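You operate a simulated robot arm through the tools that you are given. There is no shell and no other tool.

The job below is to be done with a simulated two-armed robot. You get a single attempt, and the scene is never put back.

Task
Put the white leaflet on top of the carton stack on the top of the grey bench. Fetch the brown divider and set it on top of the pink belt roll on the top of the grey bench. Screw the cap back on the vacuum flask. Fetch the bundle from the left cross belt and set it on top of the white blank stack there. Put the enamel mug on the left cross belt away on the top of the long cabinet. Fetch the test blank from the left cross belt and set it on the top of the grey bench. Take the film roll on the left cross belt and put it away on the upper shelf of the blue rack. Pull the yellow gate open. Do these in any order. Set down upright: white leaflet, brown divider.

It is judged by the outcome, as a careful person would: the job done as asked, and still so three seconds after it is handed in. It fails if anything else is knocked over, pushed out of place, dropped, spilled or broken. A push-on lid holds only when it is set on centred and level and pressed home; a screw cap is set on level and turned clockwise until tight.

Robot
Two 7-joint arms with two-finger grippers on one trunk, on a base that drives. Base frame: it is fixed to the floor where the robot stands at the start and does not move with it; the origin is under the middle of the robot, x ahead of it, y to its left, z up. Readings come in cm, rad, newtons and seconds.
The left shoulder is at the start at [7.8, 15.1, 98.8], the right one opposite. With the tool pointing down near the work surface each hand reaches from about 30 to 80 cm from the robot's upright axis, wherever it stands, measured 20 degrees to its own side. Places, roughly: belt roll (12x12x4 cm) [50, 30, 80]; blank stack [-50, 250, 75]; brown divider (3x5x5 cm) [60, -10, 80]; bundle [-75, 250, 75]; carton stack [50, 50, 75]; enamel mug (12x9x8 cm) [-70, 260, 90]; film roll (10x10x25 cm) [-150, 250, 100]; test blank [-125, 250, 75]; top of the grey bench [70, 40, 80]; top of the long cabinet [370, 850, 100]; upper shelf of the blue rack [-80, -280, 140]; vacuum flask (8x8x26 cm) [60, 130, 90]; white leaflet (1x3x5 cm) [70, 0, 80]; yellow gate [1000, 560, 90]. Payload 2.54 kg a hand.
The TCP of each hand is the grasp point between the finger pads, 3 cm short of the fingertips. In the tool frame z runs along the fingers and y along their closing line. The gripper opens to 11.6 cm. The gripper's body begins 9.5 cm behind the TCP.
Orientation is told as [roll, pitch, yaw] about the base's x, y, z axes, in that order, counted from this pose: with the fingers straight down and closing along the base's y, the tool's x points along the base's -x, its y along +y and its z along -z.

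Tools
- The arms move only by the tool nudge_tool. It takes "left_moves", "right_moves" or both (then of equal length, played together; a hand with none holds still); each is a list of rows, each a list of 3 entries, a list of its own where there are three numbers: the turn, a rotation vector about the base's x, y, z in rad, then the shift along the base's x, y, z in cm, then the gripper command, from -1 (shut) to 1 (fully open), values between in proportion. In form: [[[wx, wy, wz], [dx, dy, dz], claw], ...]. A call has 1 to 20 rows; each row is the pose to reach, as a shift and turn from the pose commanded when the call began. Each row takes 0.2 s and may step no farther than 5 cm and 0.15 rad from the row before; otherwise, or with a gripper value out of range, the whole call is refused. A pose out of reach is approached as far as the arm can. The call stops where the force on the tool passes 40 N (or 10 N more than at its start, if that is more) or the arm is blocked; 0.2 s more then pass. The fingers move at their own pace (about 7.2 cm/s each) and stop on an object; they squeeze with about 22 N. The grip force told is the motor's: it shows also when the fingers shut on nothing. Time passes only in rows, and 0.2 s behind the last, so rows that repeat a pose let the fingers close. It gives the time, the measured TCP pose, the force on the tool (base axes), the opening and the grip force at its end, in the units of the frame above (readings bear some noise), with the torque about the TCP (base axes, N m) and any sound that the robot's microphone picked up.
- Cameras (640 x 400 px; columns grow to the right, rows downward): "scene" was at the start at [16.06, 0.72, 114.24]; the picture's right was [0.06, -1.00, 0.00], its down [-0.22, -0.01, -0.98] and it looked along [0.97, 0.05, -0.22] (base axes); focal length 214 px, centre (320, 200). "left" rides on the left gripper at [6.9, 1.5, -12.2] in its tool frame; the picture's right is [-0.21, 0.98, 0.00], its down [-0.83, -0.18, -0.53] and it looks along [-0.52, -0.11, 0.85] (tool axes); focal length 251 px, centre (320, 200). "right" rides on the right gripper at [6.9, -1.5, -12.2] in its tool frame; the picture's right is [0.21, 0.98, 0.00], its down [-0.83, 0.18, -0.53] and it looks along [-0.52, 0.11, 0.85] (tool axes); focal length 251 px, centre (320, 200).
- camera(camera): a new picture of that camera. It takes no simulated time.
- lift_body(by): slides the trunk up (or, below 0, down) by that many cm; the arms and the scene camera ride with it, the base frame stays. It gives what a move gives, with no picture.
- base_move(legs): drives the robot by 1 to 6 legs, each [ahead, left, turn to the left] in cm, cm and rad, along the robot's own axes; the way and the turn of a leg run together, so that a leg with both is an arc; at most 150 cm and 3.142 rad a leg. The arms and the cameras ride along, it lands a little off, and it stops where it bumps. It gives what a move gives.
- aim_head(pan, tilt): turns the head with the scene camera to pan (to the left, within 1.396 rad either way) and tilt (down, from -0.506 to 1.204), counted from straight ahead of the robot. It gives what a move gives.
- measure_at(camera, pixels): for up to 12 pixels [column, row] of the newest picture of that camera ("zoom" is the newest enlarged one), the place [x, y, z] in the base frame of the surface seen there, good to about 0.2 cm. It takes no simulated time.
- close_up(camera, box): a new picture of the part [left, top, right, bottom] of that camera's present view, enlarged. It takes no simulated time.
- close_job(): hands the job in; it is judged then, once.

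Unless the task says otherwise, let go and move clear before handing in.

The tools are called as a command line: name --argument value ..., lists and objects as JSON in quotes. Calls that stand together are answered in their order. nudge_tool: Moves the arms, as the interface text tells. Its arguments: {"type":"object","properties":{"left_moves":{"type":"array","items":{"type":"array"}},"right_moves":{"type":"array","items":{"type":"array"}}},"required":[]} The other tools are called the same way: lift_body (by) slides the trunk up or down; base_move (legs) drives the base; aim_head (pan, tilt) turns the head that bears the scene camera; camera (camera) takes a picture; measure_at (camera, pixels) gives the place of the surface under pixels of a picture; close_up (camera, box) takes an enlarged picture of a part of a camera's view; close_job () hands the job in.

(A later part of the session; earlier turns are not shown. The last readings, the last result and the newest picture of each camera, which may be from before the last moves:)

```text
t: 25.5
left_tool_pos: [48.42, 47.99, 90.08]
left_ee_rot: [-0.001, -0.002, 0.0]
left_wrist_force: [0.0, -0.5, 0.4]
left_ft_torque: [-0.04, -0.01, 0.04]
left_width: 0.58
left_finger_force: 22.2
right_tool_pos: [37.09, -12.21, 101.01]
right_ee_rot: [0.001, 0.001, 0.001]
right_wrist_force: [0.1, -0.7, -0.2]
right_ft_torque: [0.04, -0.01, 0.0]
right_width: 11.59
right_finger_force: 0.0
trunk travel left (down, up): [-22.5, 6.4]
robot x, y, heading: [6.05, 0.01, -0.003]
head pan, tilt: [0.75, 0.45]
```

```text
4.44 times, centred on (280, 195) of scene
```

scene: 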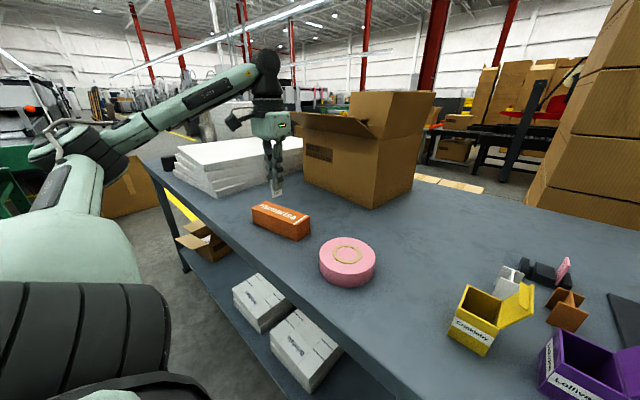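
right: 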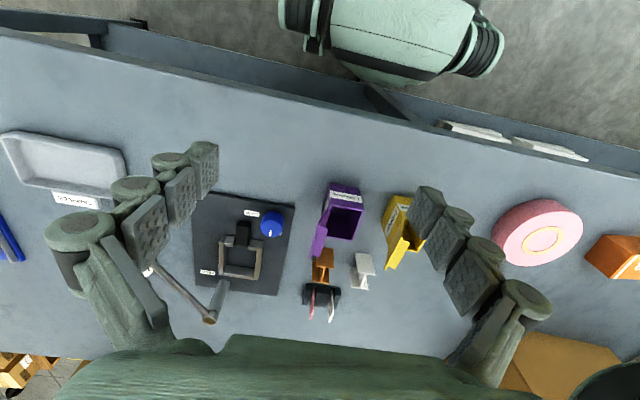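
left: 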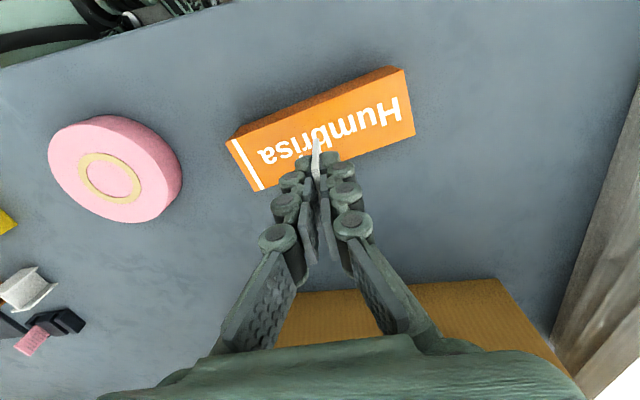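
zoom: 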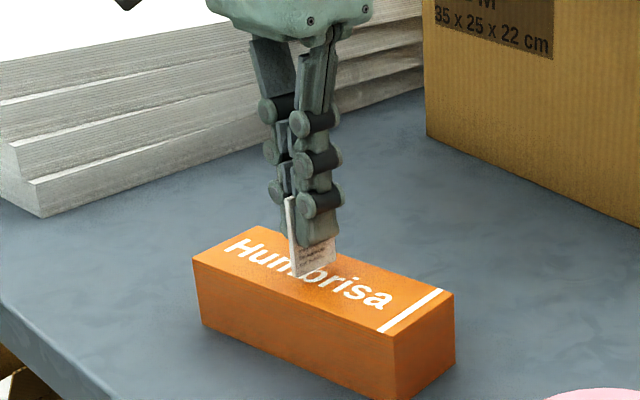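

The leaflet bottom is a few mm above the carton. I lower in small steps and watch the force.

nudge_tool --left_moves '[[[0, 0, 0], [0, 0, -0.1], -1], [[0, 0, 0], [0, 0, -0.2], -1], [[0, 0, 0], [0, 0, -0.3], -1], [[0, 0, 0], [0, 0, -0.3], -1]]'

nudge_tool --left_moves '[[[0, 0, 0], [0, 0, -0.1], -1], [[0, 0, 0], [0, 0, -0.1], -1]]'

nudge_tool --left_moves '[[[0, 0, 0], [0, 0, -0.1], -1], [[0, 0, 0], [0, 0, -0.1], -1]]'

```text
t: 26.5
left_tool_pos: [48.49, 47.96, 89.84]
left_ee_rot: [-0.001, 0.0, -0.001]
left_wrist_force: [-0.3, 0.4, 0.5]
left_ft_torque: [-0.03, -0.02, 0.0]
left_width: 0.64
left_finger_force: 21.9
right_tool_pos: [37.06, -12.31, 100.98]
right_ee_rot: [0.0, 0.001, 0.0]
right_wrist_force: [0.1, 0.1, -0.2]
right_ft_torque: [0.02, 0.03, 0.01]
right_width: 11.61
right_finger_force: 0.1
trunk travel left (down, up): [-22.5, 6.4]
robot x, y, heading: [6.12, 0.41, -0.0]
head pan, tilt: [0.75, 0.45]
```

```text
t: 27.1
left_tool_pos: [48.45, 47.99, 89.77]
left_ee_rot: [0.001, 0.0, 0.0]
left_wrist_force: [0.2, -0.1, 0.2]
left_ft_torque: [-0.01, 0.0, -0.02]
left_width: 0.6
left_finger_force: 22.3
right_tool_pos: [37.03, -12.17, 100.9]
right_ee_rot: [0.0, -0.002, -0.001]
right_wrist_force: [-0.3, -0.7, 0.5]
right_ft_torque: [-0.04, 0.02, 0.01]
right_width: 11.59
right_finger_force: 0.1
trunk travel left (down, up): [-22.5, 6.4]
robot x, y, heading: [6.34, 0.04, -0.004]
head pan, tilt: [0.75, 0.45]
```

```text
t: 27.7
left_tool_pos: [48.41, 47.92, 89.62]
left_ee_rot: [0.0, -0.002, -0.001]
left_wrist_force: [-0.6, 0.5, 3.6]
left_ft_torque: [0.02, 0.03, -0.01]
left_width: 0.61
left_finger_force: 22.6
right_tool_pos: [37.12, -12.22, 100.9]
right_ee_rot: [0.0, -0.003, 0.0]
right_wrist_force: [0.1, 0.5, -0.3]
right_ft_torque: [0.02, 0.05, -0.01]
right_width: 11.58
right_finger_force: 0.1
trunk travel left (down, up): [-22.5, 6.4]
robot x, y, heading: [6.31, 0.33, -0.0]
head pan, tilt: [0.75, 0.45]
```

Contact shows 3.6 N upward. I open the fingers slowly and look before retreating.

nudge_tool --left_moves '[[[0, 0, 0], [0, 0, 0], -0.86], [[0, 0, 0], [0, 0, 0], -0.8], [[0, 0, 0], [0, 0, 0], -0.7], [[0, 0, 0], [0, 0, 0], -0.6], [[0, 0, 0], [0, 0, 0], -0.5], [[0, 0, 0], [0, 0, 0], -0.5]]'

close_up --camera "scene" --box '[240, 150, 320, 240]'

camera --camera "left"

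```text
t: 29.1
left_tool_pos: [48.49, 48.08, 89.59]
left_ee_rot: [0.0, 0.002, -0.001]
left_wrist_force: [-0.7, -0.6, -0.5]
left_ft_torque: [0.03, 0.0, -0.03]
left_width: 2.89
left_finger_force: 0.1
right_tool_pos: [37.09, -12.15, 100.91]
right_ee_rot: [0.001, -0.001, -0.001]
right_wrist_force: [-0.6, -0.3, -0.1]
right_ft_torque: [0.0, -0.02, -0.03]
right_width: 11.61
right_finger_force: 0.2
trunk travel left (down, up): [-22.5, 6.4]
robot x, y, heading: [6.13, -0.42, -0.004]
head pan, tilt: [0.75, 0.45]
```

```text
4.44 times, centred on (280, 195) of scene
```

zoom: 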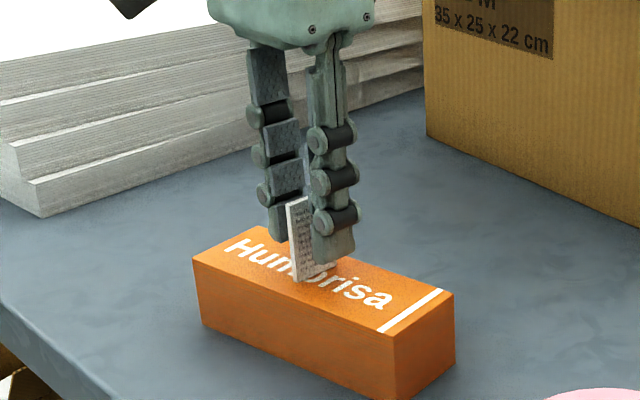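

```text
taken
```

left: 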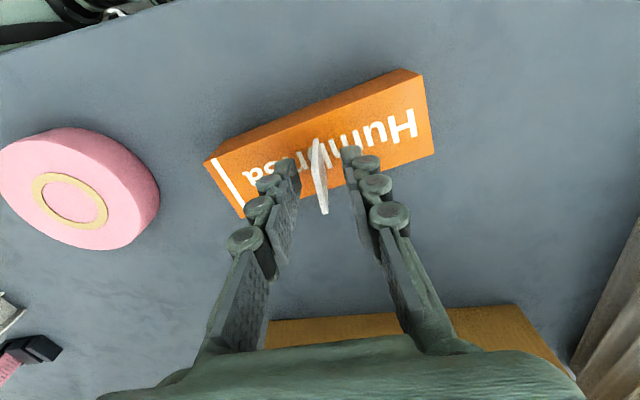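

The leaflet stands free between the open pads. I lift straight up and check it.

nudge_tool --left_moves '[[[0, 0, 0], [0, 0, 1], -0.5], [[0, 0, 0], [0, 0, 3], -0.5], [[0, 0, 0], [0, 0, 6], -0.5], [[0, 0, 0], [0, 0, 10], -0.5], [[0, 0, 0], [0, 0, 12], -0.5]]'

close_up --camera "scene" --box '[240, 150, 320, 240]'

camera --camera "left"

```text
t: 30.3
left_tool_pos: [48.52, 48.01, 101.5]
left_ee_rot: [-0.001, 0.0, 0.0]
left_wrist_force: [0.5, 0.1, 0.6]
left_ft_torque: [-0.01, 0.04, -0.01]
left_width: 2.9
left_finger_force: 0.2
right_tool_pos: [37.08, -12.18, 100.82]
right_ee_rot: [0.002, -0.001, 0.0]
right_wrist_force: [0.1, 0.2, -0.5]
right_ft_torque: [0.0, 0.03, 0.02]
right_width: 11.57
right_finger_force: 0.1
trunk travel left (down, up): [-22.5, 6.4]
robot x, y, heading: [6.06, 0.12, -0.002]
head pan, tilt: [0.75, 0.45]
```

```text
4.44 times, centred on (280, 195) of scene
```

zoom: 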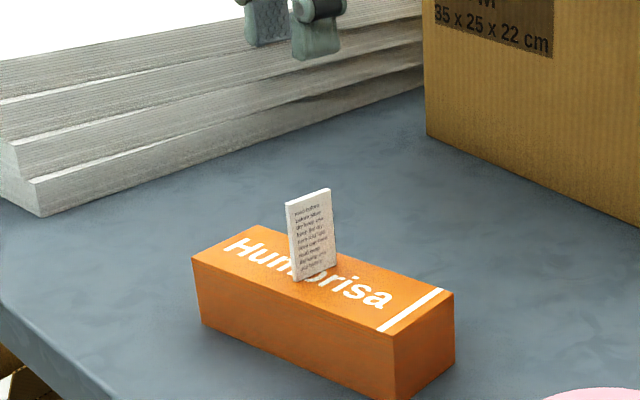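

```text
taken
```

left: 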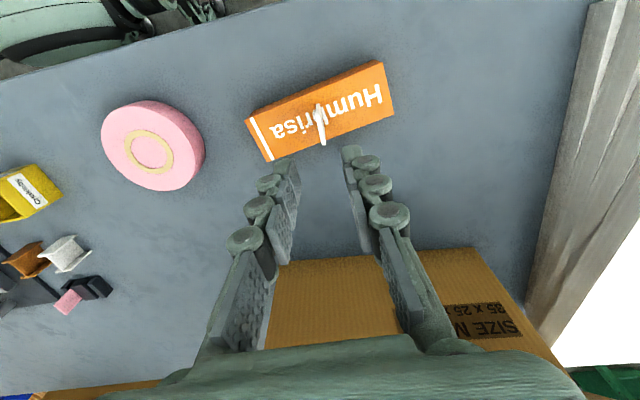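

The leaflet now stands upright on the carton. Next, the divider: I move the left hand back toward it, turning it a quarter turn so the fingers close along x, and move the right hand a bit aside.

nudge_tool --left_moves '[[[0, 0, 0], [0.5, -3, 1], 0.0], [[0, 0, -0.14], [1.2, -7, 1], 0.0], [[0, 0, -0.28], [1.9, -11.3, 1], 0.0], [[0, 0, -0.42], [2.6, -15.6, 1], 0.0], [[0, 0, -0.56], [3.3, -19.9, 1], 0.0], [[0, 0, -0.7], [4, -24.2, 1], 0.0], [[0, 0, -0.84], [4.7, -28.5, 1], 0.0], [[0, 0, -0.98], [5.4, -32.8, 1], 0.0], [[0, 0, -1.12], [6, -37.1, 1], 0.0], [[0, 0, -1.26], [6.5, -41, 1], 0.0], [[0, 0, -1.4], [6.5, -43, 1], 0.0], [[0, 0, -1.54], [6.5, -43, 1], 0.0], [[0, 0, -1.5708], [6.5, -43, 1], 0.0], [[0, 0, -1.5708], [6.5, -43, 1], 0.0]]' --right_moves '[[[0, 0, 0], [-0.5, -2, 0], 1], [[0, 0, 0], [-1, -4, 0], 1], [[0, 0, 0], [-1.5, -6, 0], 1], [[0, 0, 0], [-2, -8, 0], 1], [[0, 0, 0], [-2.5, -10, 0], 1], [[0, 0, 0], [-3, -12, 0], 1], [[0, 0, 0], [-3, -14, 0], 1], [[0, 0, 0], [-3, -14, 0], 1], [[0, 0, 0], [-3, -14, 0], 1], [[0, 0, 0], [-3, -14, 0], 1], [[0, 0, 0], [-3, -14, 0], 1], [[0, 0, 0], [-3, -14, 0], 1], [[0, 0, 0], [-3, -14, 0], 1], [[0, 0, 0], [-3, -14, 0], 1]]'

camera --camera "left"

```text
t: 33.3
left_tool_pos: [44.16, 1.02, 99.6]
left_ee_rot: [0.001, -0.003, -1.572]
left_wrist_force: [0.4, 0.7, 0.6]
left_ft_torque: [0.0, -0.02, 0.04]
left_width: 5.8
left_finger_force: 0.0
left hand out of reach, approached as far as the arm can: row 9, 10, 11, 12, 13, 14
right_tool_pos: [34.06, -26.14, 100.94]
right_ee_rot: [-0.001, 0.0, 0.0]
right_wrist_force: [0.3, 0.9, -0.5]
right_ft_torque: [-0.02, -0.01, 0.02]
right_width: 11.61
right_finger_force: 0.1
trunk travel left (down, up): [-22.5, 6.4]
robot x, y, heading: [5.84, -0.08, -0.002]
head pan, tilt: [0.75, 0.45]
```

```text
taken
```

left: 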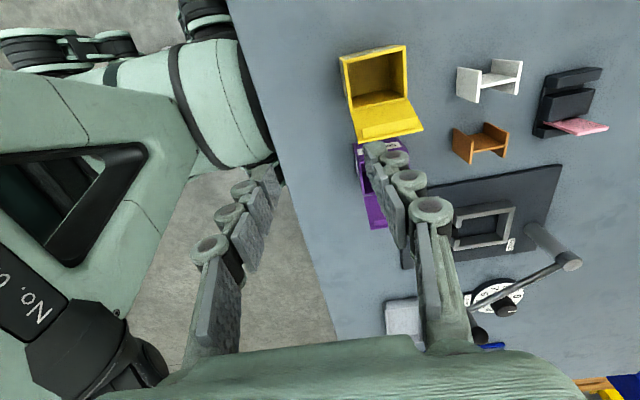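

With yaw -90° the arm runs out of reach; I'll turn it the other way (+90°) instead, first back to neutral at a comfortable spot.

nudge_tool --left_moves '[[[0, 0, 0.14], [0.5, 0, 1], 0.0], [[0, 0, 0.28], [1, 0.5, 2], 0.0], [[0, 0, 0.42], [1.5, 1, 2], 0.0], [[0, 0, 0.56], [2, 1, 2], 0.0], [[0, 0, 0.7], [3, 1, 2], 0.0], [[0, 0, 0.84], [4, 1, 2], 0.0], [[0, 0, 0.98], [5, 1, 2], 0.0], [[0, 0, 1.12], [6, 1, 2], 0.0], [[0, 0, 1.26], [7, 1, 2], 0.0], [[0, 0, 1.4], [8, 1, 2], 0.0], [[0, 0, 1.54], [9, 1, 2], 0.0], [[0, 0, 1.68], [10, 1, 2], 0.0], [[0, 0, 1.82], [10, 1, 2], 0.0], [[0, 0, 1.96], [10, 1, 2], 0.0], [[0, 0, 2.1], [10, 1, 2], 0.0], [[0, 0, 2.24], [10, 1, 2], 0.0], [[0, 0, 2.38], [10, 1, 2], 0.0], [[0, 0, 2.52], [10, 1, 2], 0.0], [[0, 0, 2.66], [10, 1, 2], 0.0], [[0, 0, 2.8], [10, 1, 2], 0.0]]'

```text
t: 37.5
left_tool_pos: [54.29, 2.12, 101.62]
left_ee_rot: [0.0, 0.0, 1.231]
left_wrist_force: [0.5, 0.5, -0.4]
left_ft_torque: [0.02, 0.03, -0.05]
left_width: 5.8
left_finger_force: 0.1
right_tool_pos: [34.04, -26.24, 100.9]
right_ee_rot: [0.0, 0.001, 0.001]
right_wrist_force: [-0.4, -0.8, 0.0]
right_ft_torque: [-0.01, 0.04, -0.01]
right_width: 11.58
right_finger_force: 0.1
trunk travel left (down, up): [-22.5, 6.4]
robot x, y, heading: [6.08, -0.03, 0.001]
head pan, tilt: [0.75, 0.45]
```

Turning the other way works. I finish the quarter turn and move above the divider at [61.9,-6.0].

nudge_tool --left_moves '[[[0, 0, 0.12], [2, -2, 0], 0.0], [[0, 0, 0.24], [4, -4, 0], 0.0], [[0, 0, 0.34], [6, -6, -1], 0.0], [[0, 0, 0.34], [7.6, -8.1, -3], 0.0], [[0, 0, 0.34], [7.6, -8.1, -5], 0.0], [[0, 0, 0.34], [7.6, -8.1, -5], 0.0]]'

camera --camera "left"

aim_head --pan 0.0 --tilt 0.6

camera --camera "scene"

```text
t: 38.9
left_tool_pos: [62.01, -6.06, 96.44]
left_ee_rot: [-0.001, 0.0, 1.57]
left_wrist_force: [1.1, 0.1, 0.2]
left_ft_torque: [-0.01, -0.01, 0.0]
left_width: 5.82
left_finger_force: 0.1
right_tool_pos: [34.08, -26.27, 100.87]
right_ee_rot: [0.0, 0.0, -0.001]
right_wrist_force: [0.4, 0.0, 0.2]
right_ft_torque: [0.02, 0.01, -0.03]
right_width: 11.62
right_finger_force: 0.0
trunk travel left (down, up): [-22.5, 6.4]
robot x, y, heading: [5.94, 0.09, -0.001]
head pan, tilt: [0.75, 0.45]
```

```text
taken
```

left: 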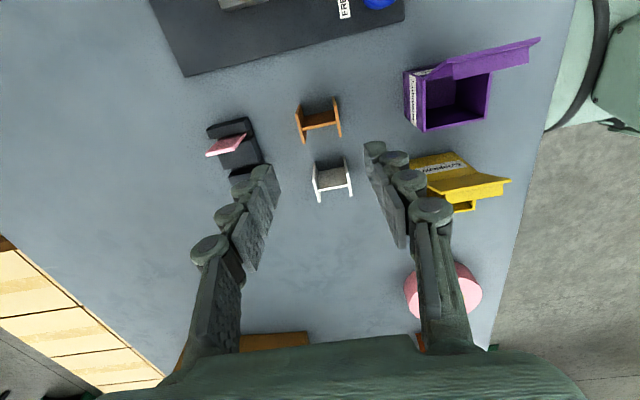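

```text
t: 40.0
left_tool_pos: [62.03, -6.08, 96.44]
left_ee_rot: [-0.001, -0.001, 1.57]
left_wrist_force: [-1.3, -0.6, 0.1]
left_ft_torque: [0.02, -0.02, -0.02]
left_width: 5.82
left_finger_force: 0.2
right_tool_pos: [34.05, -26.26, 100.96]
right_ee_rot: [-0.002, 0.001, 0.001]
right_wrist_force: [0.0, -0.3, 0.0]
right_ft_torque: [-0.01, -0.02, 0.0]
right_width: 11.61
right_finger_force: 0.0
trunk travel left (down, up): [-22.5, 6.4]
robot x, y, heading: [5.99, 0.22, -0.008]
head pan, tilt: [0.0, 0.6]
```

```text
taken
```

scene: 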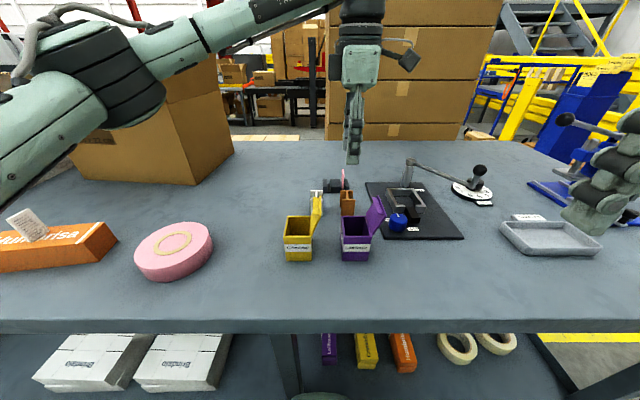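

The hand is at [62.0,-6.1,96.4] with yaw 90°. I measure the divider's faces in a left close-up.

close_up --camera "left" --box '[270, 80, 370, 150]'

```text
5.71 times, centred on (320, 115) of left
```

zoom: 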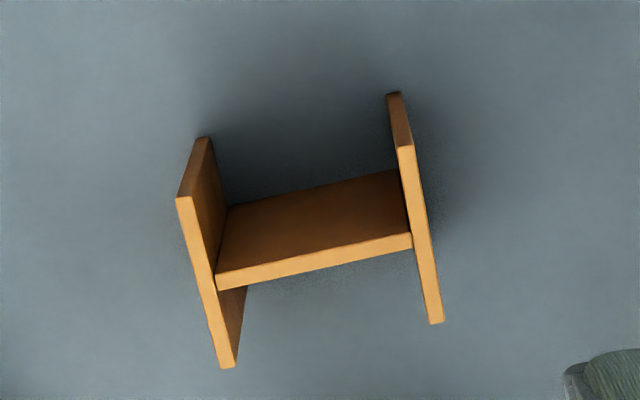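

measure_at --camera "zoom" --pixels '[[185, 205], [210, 290], [226, 355], [408, 165], [422, 240], [434, 312], [318, 260], [190, 205], [320, 205]]'

```text
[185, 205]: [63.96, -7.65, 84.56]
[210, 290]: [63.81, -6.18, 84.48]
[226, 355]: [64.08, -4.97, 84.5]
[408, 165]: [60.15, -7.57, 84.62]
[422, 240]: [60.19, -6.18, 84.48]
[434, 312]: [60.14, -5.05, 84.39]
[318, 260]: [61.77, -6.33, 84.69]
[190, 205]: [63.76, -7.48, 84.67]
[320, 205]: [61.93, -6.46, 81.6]
```

Divider centre ≈[62.05,-6.25], top z≈84.5. I descend over it with a 5.8 cm opening.

nudge_tool --left_moves '[[[0, 0, 0], [0.05, -0.15, -3], 0.0], [[0, 0, 0], [0.05, -0.15, -6], 0.0], [[0, 0, 0], [0.05, -0.15, -8.5], 0.0], [[0, 0, 0], [0.05, -0.15, -10.5], 0.0], [[0, 0, 0], [0.05, -0.15, -11.9], 0.0], [[0, 0, 0], [0.05, -0.15, -11.9], 0.0]]'

camera --camera "left"

close_up --camera "scene" --box '[270, 130, 430, 270]'

```text
t: 41.4
left_tool_pos: [61.91, -6.08, 84.59]
left_ee_rot: [0.0, 0.0, 1.568]
left_wrist_force: [0.0, -0.1, -0.6]
left_ft_torque: [-0.03, 0.02, 0.03]
left_width: 5.81
left_finger_force: 0.1
right_tool_pos: [34.07, -26.25, 100.98]
right_ee_rot: [0.001, -0.002, -0.001]
right_wrist_force: [-0.8, -0.6, -0.3]
right_ft_torque: [0.02, 0.03, -0.04]
right_width: 11.58
right_finger_force: 0.0
trunk travel left (down, up): [-22.5, 6.4]
robot x, y, heading: [6.0, -0.0, -0.002]
head pan, tilt: [0.0, 0.6]
```

```text
taken
```

left: 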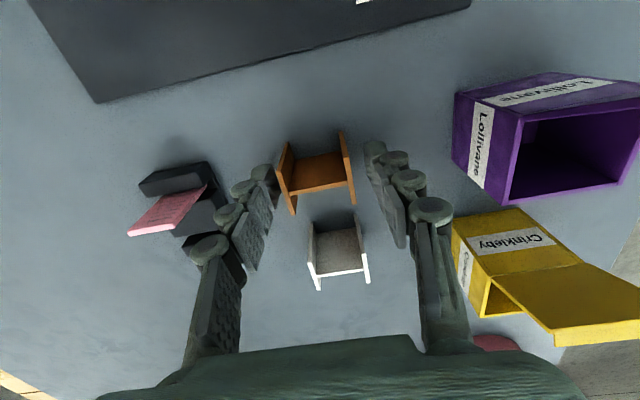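

```text
2.86 times, centred on (350, 200) of scene
```

zoom: 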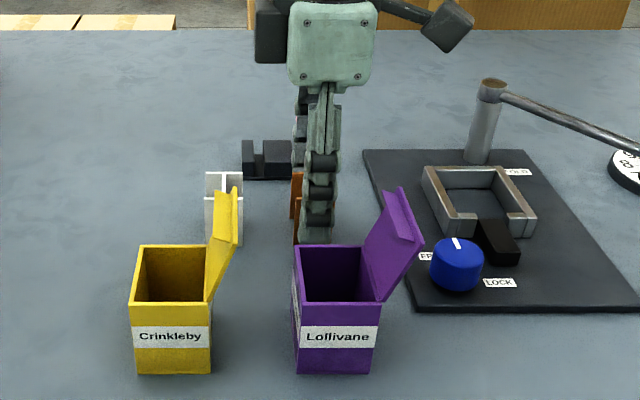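

Both fingers straddle the brown divider (left image [318,175]) with the white one clear. I close and lift.

nudge_tool --left_moves '[[[0, 0, 0], [0, 0, 0], -0.3], [[0, 0, 0], [0, 0, 0], -0.6], [[0, 0, 0], [0, 0, 0], -1], [[0, 0, 0], [0, 0, 0], -1]]'

camera --camera "left"

```text
t: 42.4
left_tool_pos: [62.03, -6.18, 84.62]
left_ee_rot: [0.0, -0.003, 1.569]
left_wrist_force: [1.0, 0.4, 0.1]
left_ft_torque: [-0.01, 0.03, -0.05]
left_width: 3.81
left_finger_force: 22.2
right_tool_pos: [33.97, -26.17, 100.82]
right_ee_rot: [0.0, 0.001, 0.001]
right_wrist_force: [-0.8, -0.7, -0.6]
right_ft_torque: [0.01, 0.01, -0.03]
right_width: 11.6
right_finger_force: 0.0
trunk travel left (down, up): [-22.5, 6.4]
robot x, y, heading: [6.24, 0.08, -0.001]
head pan, tilt: [0.0, 0.6]
```

```text
taken
```

left: 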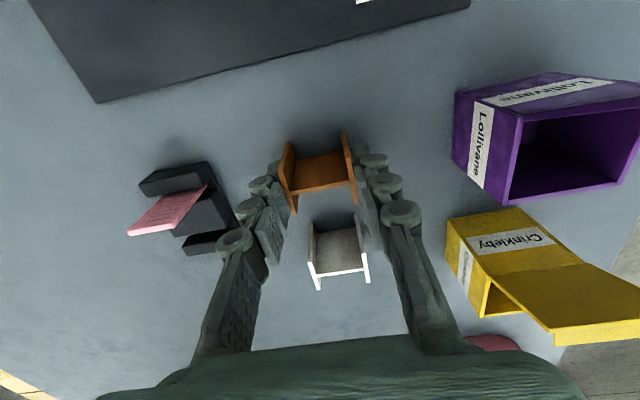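

Gripped at 3.8 cm. I lift it and carry it over the pink roll at [48.2,26].

nudge_tool --left_moves '[[[0, 0, 0], [0, 0, 1.5], -1], [[0, 0, 0], [0, 0, 4], -1], [[0, 0, 0], [0, 0, 7], -1], [[0, 0, 0], [0, 0, 10], -1], [[0, 0, 0], [-0.5, 1, 13], -1], [[0, 0, 0], [-2, 4.6, 13], -1], [[0, 0, 0], [-3.7, 8.6, 13], -1], [[0, 0, 0], [-5.4, 12.6, 13], -1], [[0, 0, 0], [-7.1, 16.6, 13], -1], [[0, 0, 0], [-8.8, 20.6, 13], -1], [[0, 0, 0], [-10.5, 24.6, 13], -1], [[0, 0, 0], [-12.2, 28.6, 12], -1], [[0, 0, 0], [-13.5, 31.4, 10], -1], [[0, 0, 0], [-13.8, 32.2, 8], -1], [[0, 0, 0], [-13.8, 32.2, 7], -1], [[0, 0, 0], [-13.8, 32.2, 7], -1]]'

camera --camera "left"

camera --camera "scene"

```text
t: 45.8
left_tool_pos: [48.05, 26.01, 91.74]
left_ee_rot: [-0.001, 0.001, 1.57]
left_wrist_force: [0.0, -0.1, 0.3]
left_ft_torque: [0.0, -0.01, 0.01]
left_width: 3.81
left_finger_force: 21.6
right_tool_pos: [33.97, -26.26, 100.83]
right_ee_rot: [0.0, -0.001, -0.001]
right_wrist_force: [0.3, -0.1, -0.1]
right_ft_torque: [-0.01, 0.0, -0.01]
right_width: 11.61
right_finger_force: 0.0
trunk travel left (down, up): [-22.5, 6.4]
robot x, y, heading: [5.95, -0.15, 0.001]
head pan, tilt: [0.0, 0.6]
```

```text
taken
```

left: 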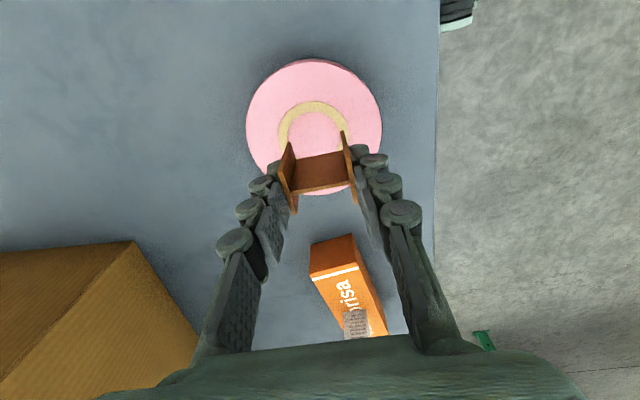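

```text
taken
```

scene: 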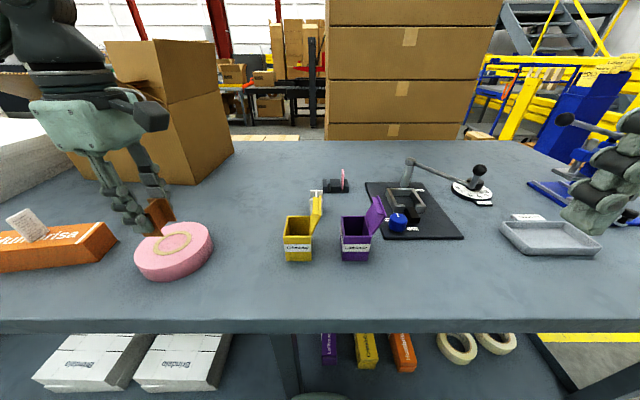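

I verify the roll's rim in the left view to centre the divider.

measure_at --camera "left" --pixels '[[314, 130], [250, 120], [378, 120], [313, 65], [313, 80], [285, 125], [345, 115], [256, 145], [376, 140]]'

```text
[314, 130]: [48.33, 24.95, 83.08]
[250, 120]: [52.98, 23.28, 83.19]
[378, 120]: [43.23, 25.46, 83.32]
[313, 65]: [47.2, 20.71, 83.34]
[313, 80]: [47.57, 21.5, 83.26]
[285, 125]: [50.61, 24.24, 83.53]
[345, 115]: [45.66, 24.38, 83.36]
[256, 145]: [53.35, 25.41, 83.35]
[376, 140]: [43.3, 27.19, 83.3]
```

The roll's centre is ≈[48.3,25.8], right under the divider. I lower to near contact and then in small steps.

nudge_tool --left_moves '[[[0, 0, 0], [0.1, -0.1, -1], -1], [[0, 0, 0], [0.1, -0.1, -2], -1], [[0, 0, 0], [0.1, -0.1, -3], -1], [[0, 0, 0], [0.1, -0.1, -3.3], -1], [[0, 0, 0], [0.1, -0.1, -3.4], -1], [[0, 0, 0], [0.1, -0.1, -3.4], -1]]'

nudge_tool --left_moves '[[[0, 0, 0], [0, 0, -0.1], -1], [[0, 0, 0], [0, 0, -0.1], -1]]'

nudge_tool --left_moves '[[[0, 0, 0], [0, 0, -0.1], -1], [[0, 0, 0], [0, 0, -0.1], -1]]'

```text
t: 47.2
left_tool_pos: [48.23, 25.99, 88.37]
left_ee_rot: [0.0, 0.001, 1.57]
left_wrist_force: [-0.5, 0.6, -1.2]
left_ft_torque: [0.02, 0.03, -0.02]
left_width: 3.78
left_finger_force: 22.1
right_tool_pos: [34.09, -26.03, 100.94]
right_ee_rot: [0.0, -0.001, -0.001]
right_wrist_force: [-0.9, -0.1, -0.6]
right_ft_torque: [-0.01, -0.03, -0.02]
right_width: 11.6
right_finger_force: 0.1
trunk travel left (down, up): [-22.5, 6.4]
robot x, y, heading: [6.35, 0.06, -0.008]
head pan, tilt: [0.0, 0.6]
```

```text
t: 47.8
left_tool_pos: [48.14, 25.85, 88.21]
left_ee_rot: [-0.002, 0.0, 1.569]
left_wrist_force: [0.0, -0.4, -0.6]
left_ft_torque: [0.01, 0.0, 0.02]
left_width: 3.75
left_finger_force: 22.0
right_tool_pos: [34.05, -26.18, 100.89]
right_ee_rot: [0.0, 0.0, 0.0]
right_wrist_force: [-0.3, -0.2, -0.1]
right_ft_torque: [0.01, -0.04, -0.02]
right_width: 11.57
right_finger_force: 0.2
trunk travel left (down, up): [-22.5, 6.4]
robot x, y, heading: [6.48, -0.32, -0.006]
head pan, tilt: [0.0, 0.6]
```

```text
t: 48.4
left_tool_pos: [48.2, 26.04, 88.24]
left_ee_rot: [0.001, 0.0, 1.57]
left_wrist_force: [0.1, 0.2, 0.3]
left_ft_torque: [-0.01, 0.0, -0.02]
left_width: 3.77
left_finger_force: 21.8
right_tool_pos: [34.09, -26.11, 100.82]
right_ee_rot: [0.001, 0.002, 0.0]
right_wrist_force: [0.1, -0.1, 0.4]
right_ft_torque: [0.0, -0.02, -0.01]
right_width: 11.6
right_finger_force: 0.0
trunk travel left (down, up): [-22.5, 6.4]
robot x, y, heading: [6.36, 0.04, 0.001]
head pan, tilt: [0.0, 0.6]
```

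Still no contact force; I keep lowering in 1 mm steps.

nudge_tool --left_moves '[[[0, 0, 0], [0, 0, -0.1], -1], [[0, 0, 0], [0, 0, -0.1], -1]]'

nudge_tool --left_moves '[[[0, 0, 0], [0, 0, -0.1], -1], [[0, 0, 0], [0, 0, -0.1], -1]]'

```text
t: 49.0
left_tool_pos: [48.22, 26.0, 88.09]
left_ee_rot: [-0.001, 0.0, 1.57]
left_wrist_force: [0.1, -0.8, 0.6]
left_ft_torque: [0.01, 0.0, 0.0]
left_width: 3.79
left_finger_force: 22.0
right_tool_pos: [34.08, -26.19, 100.83]
right_ee_rot: [0.0, 0.0, 0.0]
right_wrist_force: [0.2, -0.2, -0.4]
right_ft_torque: [0.01, 0.02, 0.0]
right_width: 11.61
right_finger_force: 0.0
trunk travel left (down, up): [-22.5, 6.4]
robot x, y, heading: [5.79, -0.13, -0.004]
head pan, tilt: [0.0, 0.6]
```

```text
t: 49.6
left_tool_pos: [48.29, 25.86, 87.86]
left_ee_rot: [-0.001, 0.001, 1.569]
left_wrist_force: [1.0, 0.6, 3.6]
left_ft_torque: [0.04, -0.03, 0.0]
left_width: 3.78
left_finger_force: 22.0
right_tool_pos: [34.06, -26.15, 100.93]
right_ee_rot: [-0.001, -0.003, 0.0]
right_wrist_force: [0.6, 0.0, -0.6]
right_ft_torque: [-0.02, 0.01, 0.0]
right_width: 11.57
right_finger_force: 0.0
trunk travel left (down, up): [-22.5, 6.4]
robot x, y, heading: [6.06, -0.32, -0.003]
head pan, tilt: [0.0, 0.6]
```

Contact (3.6 N) is made at z≈87.9. I open slowly and then rise straight up.

nudge_tool --left_moves '[[[0, 0, 0], [0, 0, 0], -0.3], [[0, 0, 0], [0, 0, 0], -0.22], [[0, 0, 0], [0, 0, 0], -0.1], [[0, 0, 0], [0, 0, 0], 0], [[0, 0, 0], [0, 0, 0], 0], [[0, 0, 0], [0, 0, 1.5], 0], [[0, 0, 0], [0, 0, 4], 0], [[0, 0, 0], [0, 0, 8], 0], [[0, 0, 0], [0, 0, 12], 0], [[0, 0, 0], [0, 0, 12], 0]]'

camera --camera "left"

camera --camera "scene"

```text
t: 51.8
left_tool_pos: [48.14, 26.0, 100.08]
left_ee_rot: [-0.001, 0.0, 1.57]
left_wrist_force: [0.0, 0.7, 0.4]
left_ft_torque: [-0.02, 0.0, 0.0]
left_width: 5.8
left_finger_force: 0.1
right_tool_pos: [34.11, -26.22, 100.96]
right_ee_rot: [-0.001, -0.001, -0.001]
right_wrist_force: [0.2, -1.0, 0.2]
right_ft_torque: [0.01, 0.02, -0.01]
right_width: 11.59
right_finger_force: 0.1
trunk travel left (down, up): [-22.5, 6.4]
robot x, y, heading: [6.41, -0.12, -0.005]
head pan, tilt: [0.0, 0.6]
```

```text
taken
```

left: 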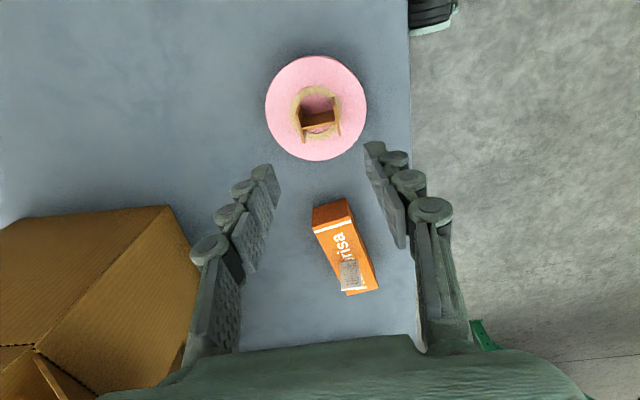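

```text
taken
```

scene: 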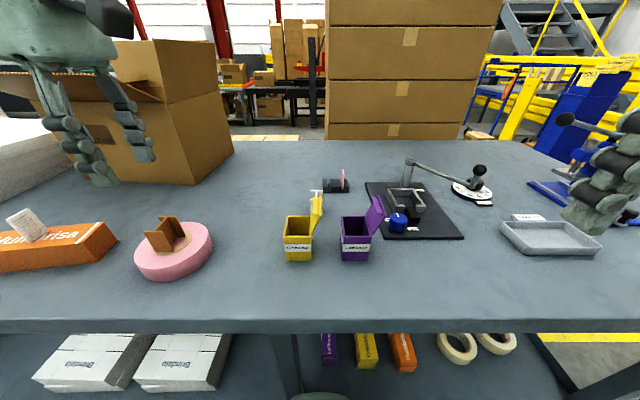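

Both the leaflet (scene [25,225]) and the divider (scene [165,235]) stand upright on their supports. Now I unwind and tuck the left hand, then drive towards the flask.

nudge_tool --left_moves '[[[0, 0, -0.14], [-1, -0.5, 1], 0], [[0, 0, -0.28], [-2, -1, 2], 0], [[0, 0, -0.42], [-3, -2, 3], 0], [[0, 0, -0.56], [-4, -3, 4], 0], [[0, 0, -0.7], [-5, -4, 5], 0], [[0, 0, -0.84], [-6, -4.5, 6], 0], [[0, 0, -0.98], [-7, -5, 7], 0], [[0, 0, -1.12], [-8, -5, 8], 0], [[0, 0, -1.26], [-9, -5, 9], 0], [[0, 0, -1.4], [-9, -5, 10], 0], [[0, 0, -1.5], [-9, -5, 10], 0], [[0, 0, -1.57], [-9, -5, 10], 0], [[0, 0, -1.57], [-9, -5, 10], 0]]'

base_move --legs '[[-20, 0, 0]]'

aim_head --pan 1.1 --tilt 0.35

camera --camera "scene"

```text
t: 54.6
left_tool_pos: [39.16, 20.88, 109.91]
left_ee_rot: [0.0, 0.001, -0.003]
left_wrist_force: [-0.4, -0.3, 0.5]
left_ft_torque: [-0.02, 0.0, 0.02]
left_width: 5.8
left_finger_force: 0.2
right_tool_pos: [34.07, -26.19, 100.88]
right_ee_rot: [-0.001, -0.001, -0.002]
right_wrist_force: [0.1, 0.4, -0.4]
right_ft_torque: [0.0, -0.01, 0.03]
right_width: 11.61
right_finger_force: 0.0
trunk travel left (down, up): [-22.5, 6.4]
robot x, y, heading: [6.28, 0.03, -0.004]
head pan, tilt: [0.0, 0.6]
```

```text
t: 56.2
left_tool_pos: [19.01, 20.87, 109.94]
left_ee_rot: [-0.001, -0.002, -0.001]
left_wrist_force: [-0.2, -0.1, 0.8]
left_ft_torque: [0.01, 0.01, 0.0]
left_width: 5.79
left_finger_force: 0.0
right_tool_pos: [13.92, -26.16, 100.85]
right_ee_rot: [-0.001, -0.002, -0.002]
right_wrist_force: [-0.8, -0.6, -0.2]
right_ft_torque: [0.03, -0.05, 0.0]
right_width: 11.59
right_finger_force: 0.0
trunk travel left (down, up): [-22.5, 6.4]
robot x, y, heading: [-14.31, 0.36, -0.002]
head pan, tilt: [0.0, 0.6]
```

```text
t: 57.5
left_tool_pos: [18.96, 20.9, 109.97]
left_ee_rot: [0.0, 0.001, -0.001]
left_wrist_force: [0.1, -0.5, 0.8]
left_ft_torque: [0.03, -0.02, 0.0]
left_width: 5.8
left_finger_force: 0.0
right_tool_pos: [13.93, -26.15, 100.9]
right_ee_rot: [-0.001, -0.001, -0.001]
right_wrist_force: [-0.4, 0.5, -0.1]
right_ft_torque: [0.03, 0.0, -0.04]
right_width: 11.62
right_finger_force: 0.1
trunk travel left (down, up): [-22.5, 6.4]
robot x, y, heading: [-14.35, -0.15, -0.001]
head pan, tilt: [1.1, 0.351]
```

```text
taken
```

scene: 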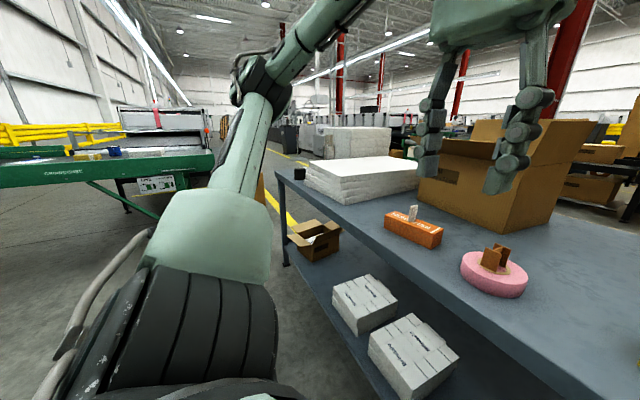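

The floor to the left between bench and green belt is clear. I drive 80 cm to the left and look again.

base_move --legs '[[0, 80, 0]]'

aim_head --pan 0.55 --tilt 0.35

camera --camera "scene"

aim_head --pan 1.3 --tilt 0.3

camera --camera "scene"

```text
t: 65.7
left_tool_pos: [17.94, 102.29, 109.95]
left_ee_rot: [0.0, 0.001, 0.017]
left_wrist_force: [0.2, -0.8, 1.0]
left_ft_torque: [-0.01, -0.01, 0.0]
left_width: 5.82
left_finger_force: 0.1
right_tool_pos: [13.77, 55.02, 100.97]
right_ee_rot: [-0.001, 0.001, 0.019]
right_wrist_force: [-0.5, 0.4, 0.1]
right_ft_torque: [0.01, 0.02, 0.04]
right_width: 11.61
right_finger_force: 0.1
trunk travel left (down, up): [-22.5, 6.4]
robot x, y, heading: [-15.1, 80.83, 0.023]
head pan, tilt: [1.1, 0.351]
```

```text
t: 66.7
left_tool_pos: [17.93, 102.21, 109.75]
left_ee_rot: [-0.001, 0.0, 0.02]
left_wrist_force: [-0.4, 0.1, 0.5]
left_ft_torque: [-0.01, 0.01, 0.01]
left_width: 5.79
left_finger_force: 0.1
right_tool_pos: [13.78, 54.91, 100.83]
right_ee_rot: [-0.001, 0.0, 0.019]
right_wrist_force: [-0.1, 1.2, 0.2]
right_ft_torque: [0.01, 0.0, 0.0]
right_width: 11.6
right_finger_force: 0.0
trunk travel left (down, up): [-22.5, 6.4]
robot x, y, heading: [-14.95, 81.14, 0.02]
head pan, tilt: [0.55, 0.351]
```

```text
taken
```

scene: 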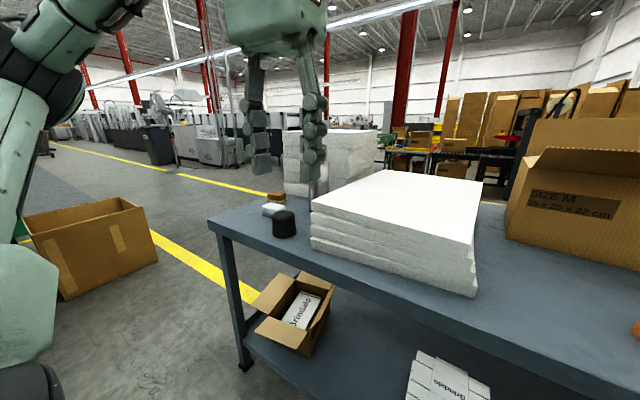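

```text
t: 67.8
left_tool_pos: [17.87, 102.22, 109.89]
left_ee_rot: [-0.001, 0.001, 0.019]
left_wrist_force: [-0.5, 0.4, 1.1]
left_ft_torque: [-0.02, 0.01, -0.02]
left_width: 5.83
left_finger_force: 0.0
right_tool_pos: [13.84, 55.1, 100.86]
right_ee_rot: [0.0, 0.0, 0.019]
right_wrist_force: [0.4, -0.8, -0.1]
right_ft_torque: [-0.05, -0.02, 0.0]
right_width: 11.62
right_finger_force: 0.1
trunk travel left (down, up): [-22.5, 6.4]
robot x, y, heading: [-14.76, 80.33, 0.023]
head pan, tilt: [1.3, 0.3]
```

```text
taken
```

scene: 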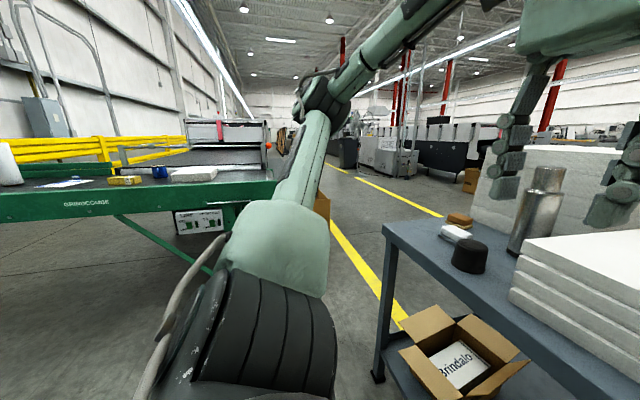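

The flask (scene [540,210]) and the black cap (scene [468,257]) are at the bench's left end. I zoom and measure.

close_up --camera "scene" --box '[400, 150, 600, 300]'

measure_at --camera "scene" --pixels '[[468, 244], [468, 262], [455, 232], [460, 220], [535, 215], [546, 178], [510, 250], [545, 168], [390, 228], [520, 290], [600, 230], [540, 240]]'

```text
2.67 times, centred on (500, 225) of scene
```

zoom: 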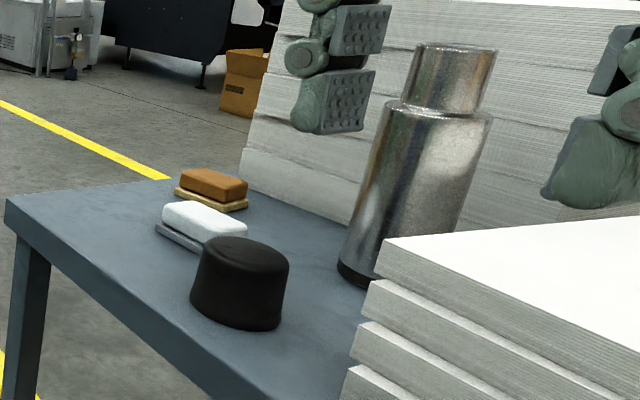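

```text
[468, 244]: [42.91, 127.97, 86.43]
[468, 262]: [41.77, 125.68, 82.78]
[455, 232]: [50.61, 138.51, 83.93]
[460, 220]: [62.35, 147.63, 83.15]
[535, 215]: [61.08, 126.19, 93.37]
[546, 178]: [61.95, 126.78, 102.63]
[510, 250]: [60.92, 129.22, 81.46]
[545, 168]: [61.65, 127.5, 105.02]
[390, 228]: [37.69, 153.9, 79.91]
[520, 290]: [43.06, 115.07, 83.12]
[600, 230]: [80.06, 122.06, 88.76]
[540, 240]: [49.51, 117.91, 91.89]
```

Flask ≈[63.5,128] with top z≈105.5; black cap ≈[44,127], top z≈86.5. I'll drive so the flask is straight ahead (robot at about [0,126]).

base_move --legs '[[0, 45, -0.02], [14, 0, 0]]'

aim_head --pan 0.0 --tilt 0.5

camera --camera "scene"

```text
t: 73.7
left_tool_pos: [31.92, 147.62, 109.89]
left_ee_rot: [0.001, 0.001, -0.002]
left_wrist_force: [-0.6, -0.3, 0.1]
left_ft_torque: [0.0, 0.04, 0.0]
left_width: 5.81
left_finger_force: 0.0
right_tool_pos: [26.84, 100.67, 100.88]
right_ee_rot: [0.002, -0.001, 0.0]
right_wrist_force: [1.2, 0.4, -0.2]
right_ft_torque: [-0.01, 0.03, -0.02]
right_width: 11.59
right_finger_force: 0.1
trunk travel left (down, up): [-22.5, 6.4]
robot x, y, heading: [-1.53, 127.02, -0.007]
head pan, tilt: [1.3, 0.3]
```

```text
t: 75.1
left_tool_pos: [31.82, 147.53, 109.84]
left_ee_rot: [0.0, -0.001, -0.001]
left_wrist_force: [-0.1, -0.3, 0.6]
left_ft_torque: [0.0, -0.02, 0.01]
left_width: 5.81
left_finger_force: 0.1
right_tool_pos: [26.68, 100.56, 100.89]
right_ee_rot: [0.001, 0.0, -0.002]
right_wrist_force: [-1.0, -0.8, 0.4]
right_ft_torque: [0.01, 0.01, 0.05]
right_width: 11.59
right_finger_force: 0.1
trunk travel left (down, up): [-22.5, 6.4]
robot x, y, heading: [-1.18, 126.82, -0.002]
head pan, tilt: [0.0, 0.499]
```

```text
taken
```

scene: 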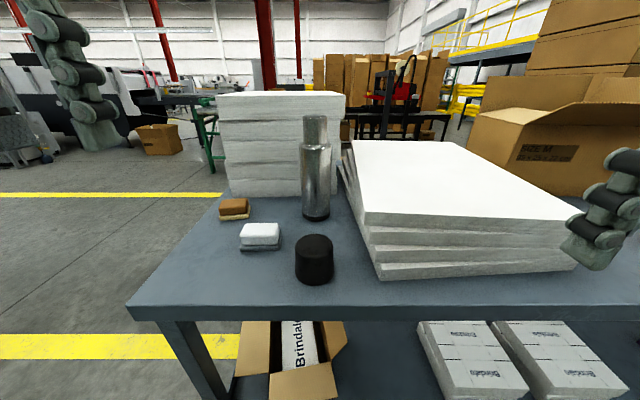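

Now the cap (scene [314,258]) and the flask (scene [316,165]) are straight ahead, the white stacks beside and behind. I zoom and measure them.

close_up --camera "scene" --box '[210, 80, 400, 300]'

```text
1.82 times, centred on (305, 190) of scene
```

zoom: 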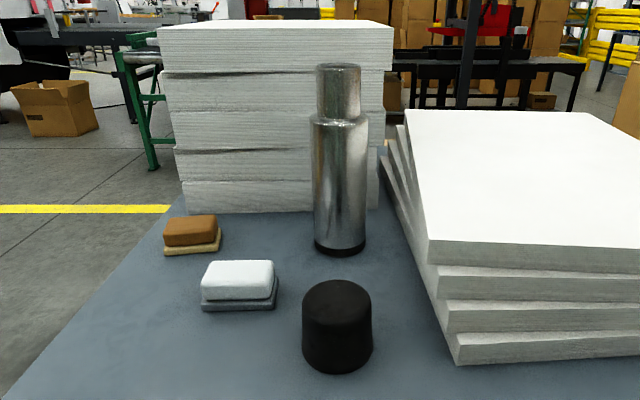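

measure_at --camera "zoom" --pixels '[[338, 68], [319, 90], [359, 90], [339, 100], [312, 135], [367, 135], [340, 160], [316, 240], [366, 240], [340, 250], [340, 118], [338, 64]]'

measure_at --camera "zoom" --pixels '[[336, 285], [305, 310], [370, 310], [337, 330], [337, 365], [337, 300], [400, 150], [425, 245], [385, 165], [455, 360], [300, 180], [240, 270]]'

```text
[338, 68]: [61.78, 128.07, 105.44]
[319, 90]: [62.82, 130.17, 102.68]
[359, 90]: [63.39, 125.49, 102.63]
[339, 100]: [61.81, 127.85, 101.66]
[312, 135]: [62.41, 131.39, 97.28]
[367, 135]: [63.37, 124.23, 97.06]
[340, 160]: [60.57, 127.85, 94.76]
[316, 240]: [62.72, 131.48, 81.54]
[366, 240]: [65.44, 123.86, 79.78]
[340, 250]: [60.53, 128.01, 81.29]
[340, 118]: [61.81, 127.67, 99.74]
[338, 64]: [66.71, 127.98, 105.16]
```

```text
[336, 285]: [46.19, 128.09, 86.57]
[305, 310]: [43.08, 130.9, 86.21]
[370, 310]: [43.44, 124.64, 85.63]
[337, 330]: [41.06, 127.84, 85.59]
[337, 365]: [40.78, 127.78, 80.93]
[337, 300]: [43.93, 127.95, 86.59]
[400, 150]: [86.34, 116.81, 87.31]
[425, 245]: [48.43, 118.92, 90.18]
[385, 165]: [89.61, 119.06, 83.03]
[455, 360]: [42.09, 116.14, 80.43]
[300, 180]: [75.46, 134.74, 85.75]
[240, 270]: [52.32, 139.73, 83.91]
```

Flask axis ≈[64.25,127.85], neck top z≈105.4, body radius ≈3.7; cap centre ≈[44.2,127.85], z 80–86.6, radius ≈3.2. I bring the left hand above the cap, turned +1.2 rad so there is room to screw clockwise.

nudge_tool --left_moves '[[[0, 0, 0.12], [1.2, -2, -1], 0.4], [[0, 0, 0.24], [2.4, -4, -2], 0.4], [[0, 0, 0.36], [3.6, -6, -3], 0.4], [[0, 0, 0.48], [4.9, -8, -4], 0.4], [[0, 0, 0.6], [6.1, -10, -5], 0.4], [[0, 0, 0.72], [7.4, -12, -6], 0.4], [[0, 0, 0.84], [8.6, -14, -7], 0.4], [[0, 0, 0.96], [9.9, -16, -8], 0.4], [[0, 0, 1.08], [11.1, -18, -9], 0.4], [[0, 0, 1.2], [12.35, -19.7, -10], 0.4], [[0, 0, 1.2], [12.35, -19.7, -11.9], 0.4], [[0, 0, 1.2], [12.35, -19.7, -11.9], 0.4]]'

camera --camera "left"

camera --camera "scene"

```text
t: 77.7
left_tool_pos: [44.03, 127.76, 97.95]
left_ee_rot: [0.0, 0.001, 1.2]
left_wrist_force: [-0.3, -0.6, 0.3]
left_ft_torque: [0.0, 0.02, -0.02]
left_width: 8.09
left_finger_force: 0.1
right_tool_pos: [26.76, 100.57, 100.9]
right_ee_rot: [-0.001, 0.002, -0.002]
right_wrist_force: [0.1, 0.4, -0.3]
right_ft_torque: [-0.02, 0.04, 0.0]
right_width: 11.6
right_finger_force: 0.1
trunk travel left (down, up): [-22.5, 6.4]
robot x, y, heading: [-1.15, 126.7, -0.002]
head pan, tilt: [0.0, 0.499]
```

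```text
taken
```

left: 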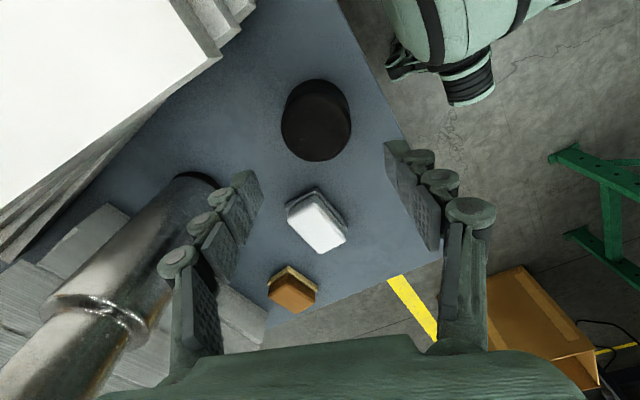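

```text
taken
```

scene: 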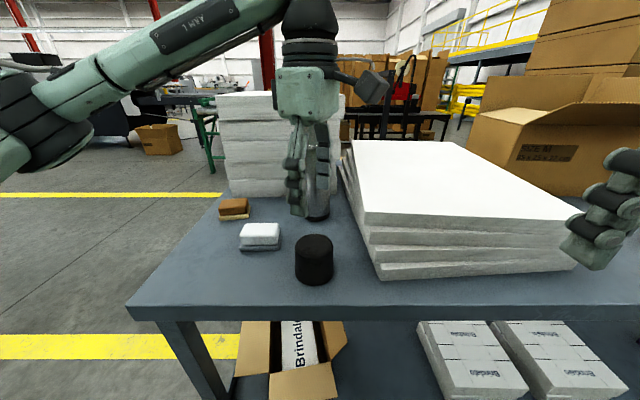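

The hand is over the cap with the flask clear to the side. I check the cap's top in the left view.

measure_at --camera "left" --pixels '[[316, 115], [284, 120], [349, 115], [315, 82], [320, 158], [292, 95], [340, 95]]'

```text
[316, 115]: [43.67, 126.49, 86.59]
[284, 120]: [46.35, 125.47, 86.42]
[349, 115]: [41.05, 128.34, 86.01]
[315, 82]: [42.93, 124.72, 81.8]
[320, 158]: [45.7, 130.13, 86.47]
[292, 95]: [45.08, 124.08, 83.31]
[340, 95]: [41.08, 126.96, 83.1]
```

Cap centre ≈[44.1,127.75], matching the hand. I descend to z≈85 and close on it.

nudge_tool --left_moves '[[[0, 0, 0], [0, 0, -3], 0.4], [[0, 0, 0], [0, 0, -6], 0.4], [[0, 0, 0], [0, 0, -9], 0.4], [[0, 0, 0], [0, 0, -11.5], 0.4], [[0, 0, 0], [0, 0, -12.9], 0.4], [[0, 0, 0], [0, 0, -12.9], 0.4], [[0, 0, 0], [0, 0, -12.9], 0.1], [[0, 0, 0], [0, 0, -12.9], -0.2], [[0, 0, 0], [0, 0, -12.9], -0.5], [[0, 0, 0], [0, 0, -12.9], -1], [[0, 0, 0], [0, 0, -12.9], -1]]'

camera --camera "left"

close_up --camera "scene" --box '[210, 80, 400, 300]'

```text
t: 80.1
left_tool_pos: [44.27, 127.91, 85.1]
left_ee_rot: [0.0, -0.001, 1.196]
left_wrist_force: [-0.2, 0.4, 1.6]
left_ft_torque: [0.04, -0.01, 0.02]
left_width: 7.25
left_finger_force: 21.8
right_tool_pos: [26.66, 100.68, 100.95]
right_ee_rot: [0.001, -0.001, -0.002]
right_wrist_force: [0.0, 0.4, -0.6]
right_ft_torque: [0.02, 0.0, -0.01]
right_width: 11.58
right_finger_force: 0.0
trunk travel left (down, up): [-22.5, 6.4]
robot x, y, heading: [-1.43, 126.59, -0.001]
head pan, tilt: [0.0, 0.499]
```

```text
taken
```

left: 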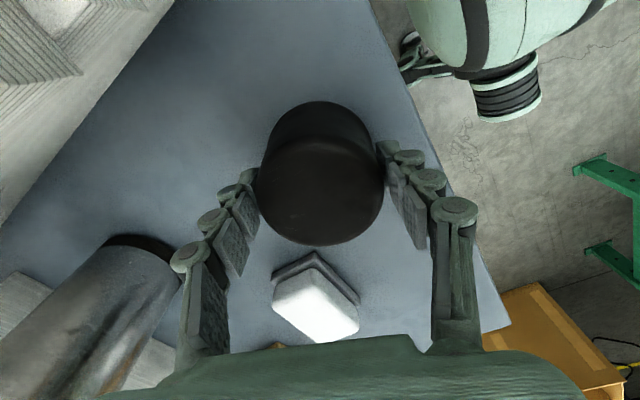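

```text
1.82 times, centred on (305, 190) of scene
```

zoom: 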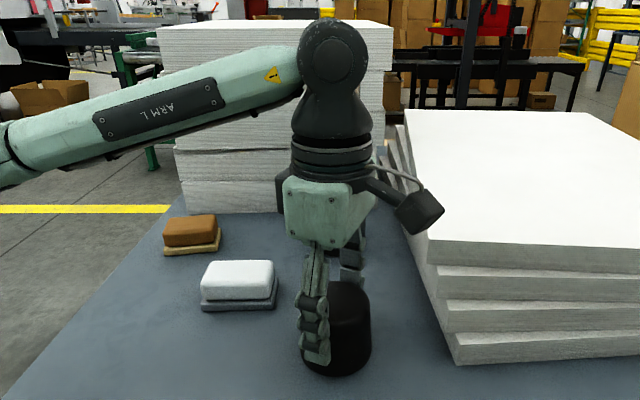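

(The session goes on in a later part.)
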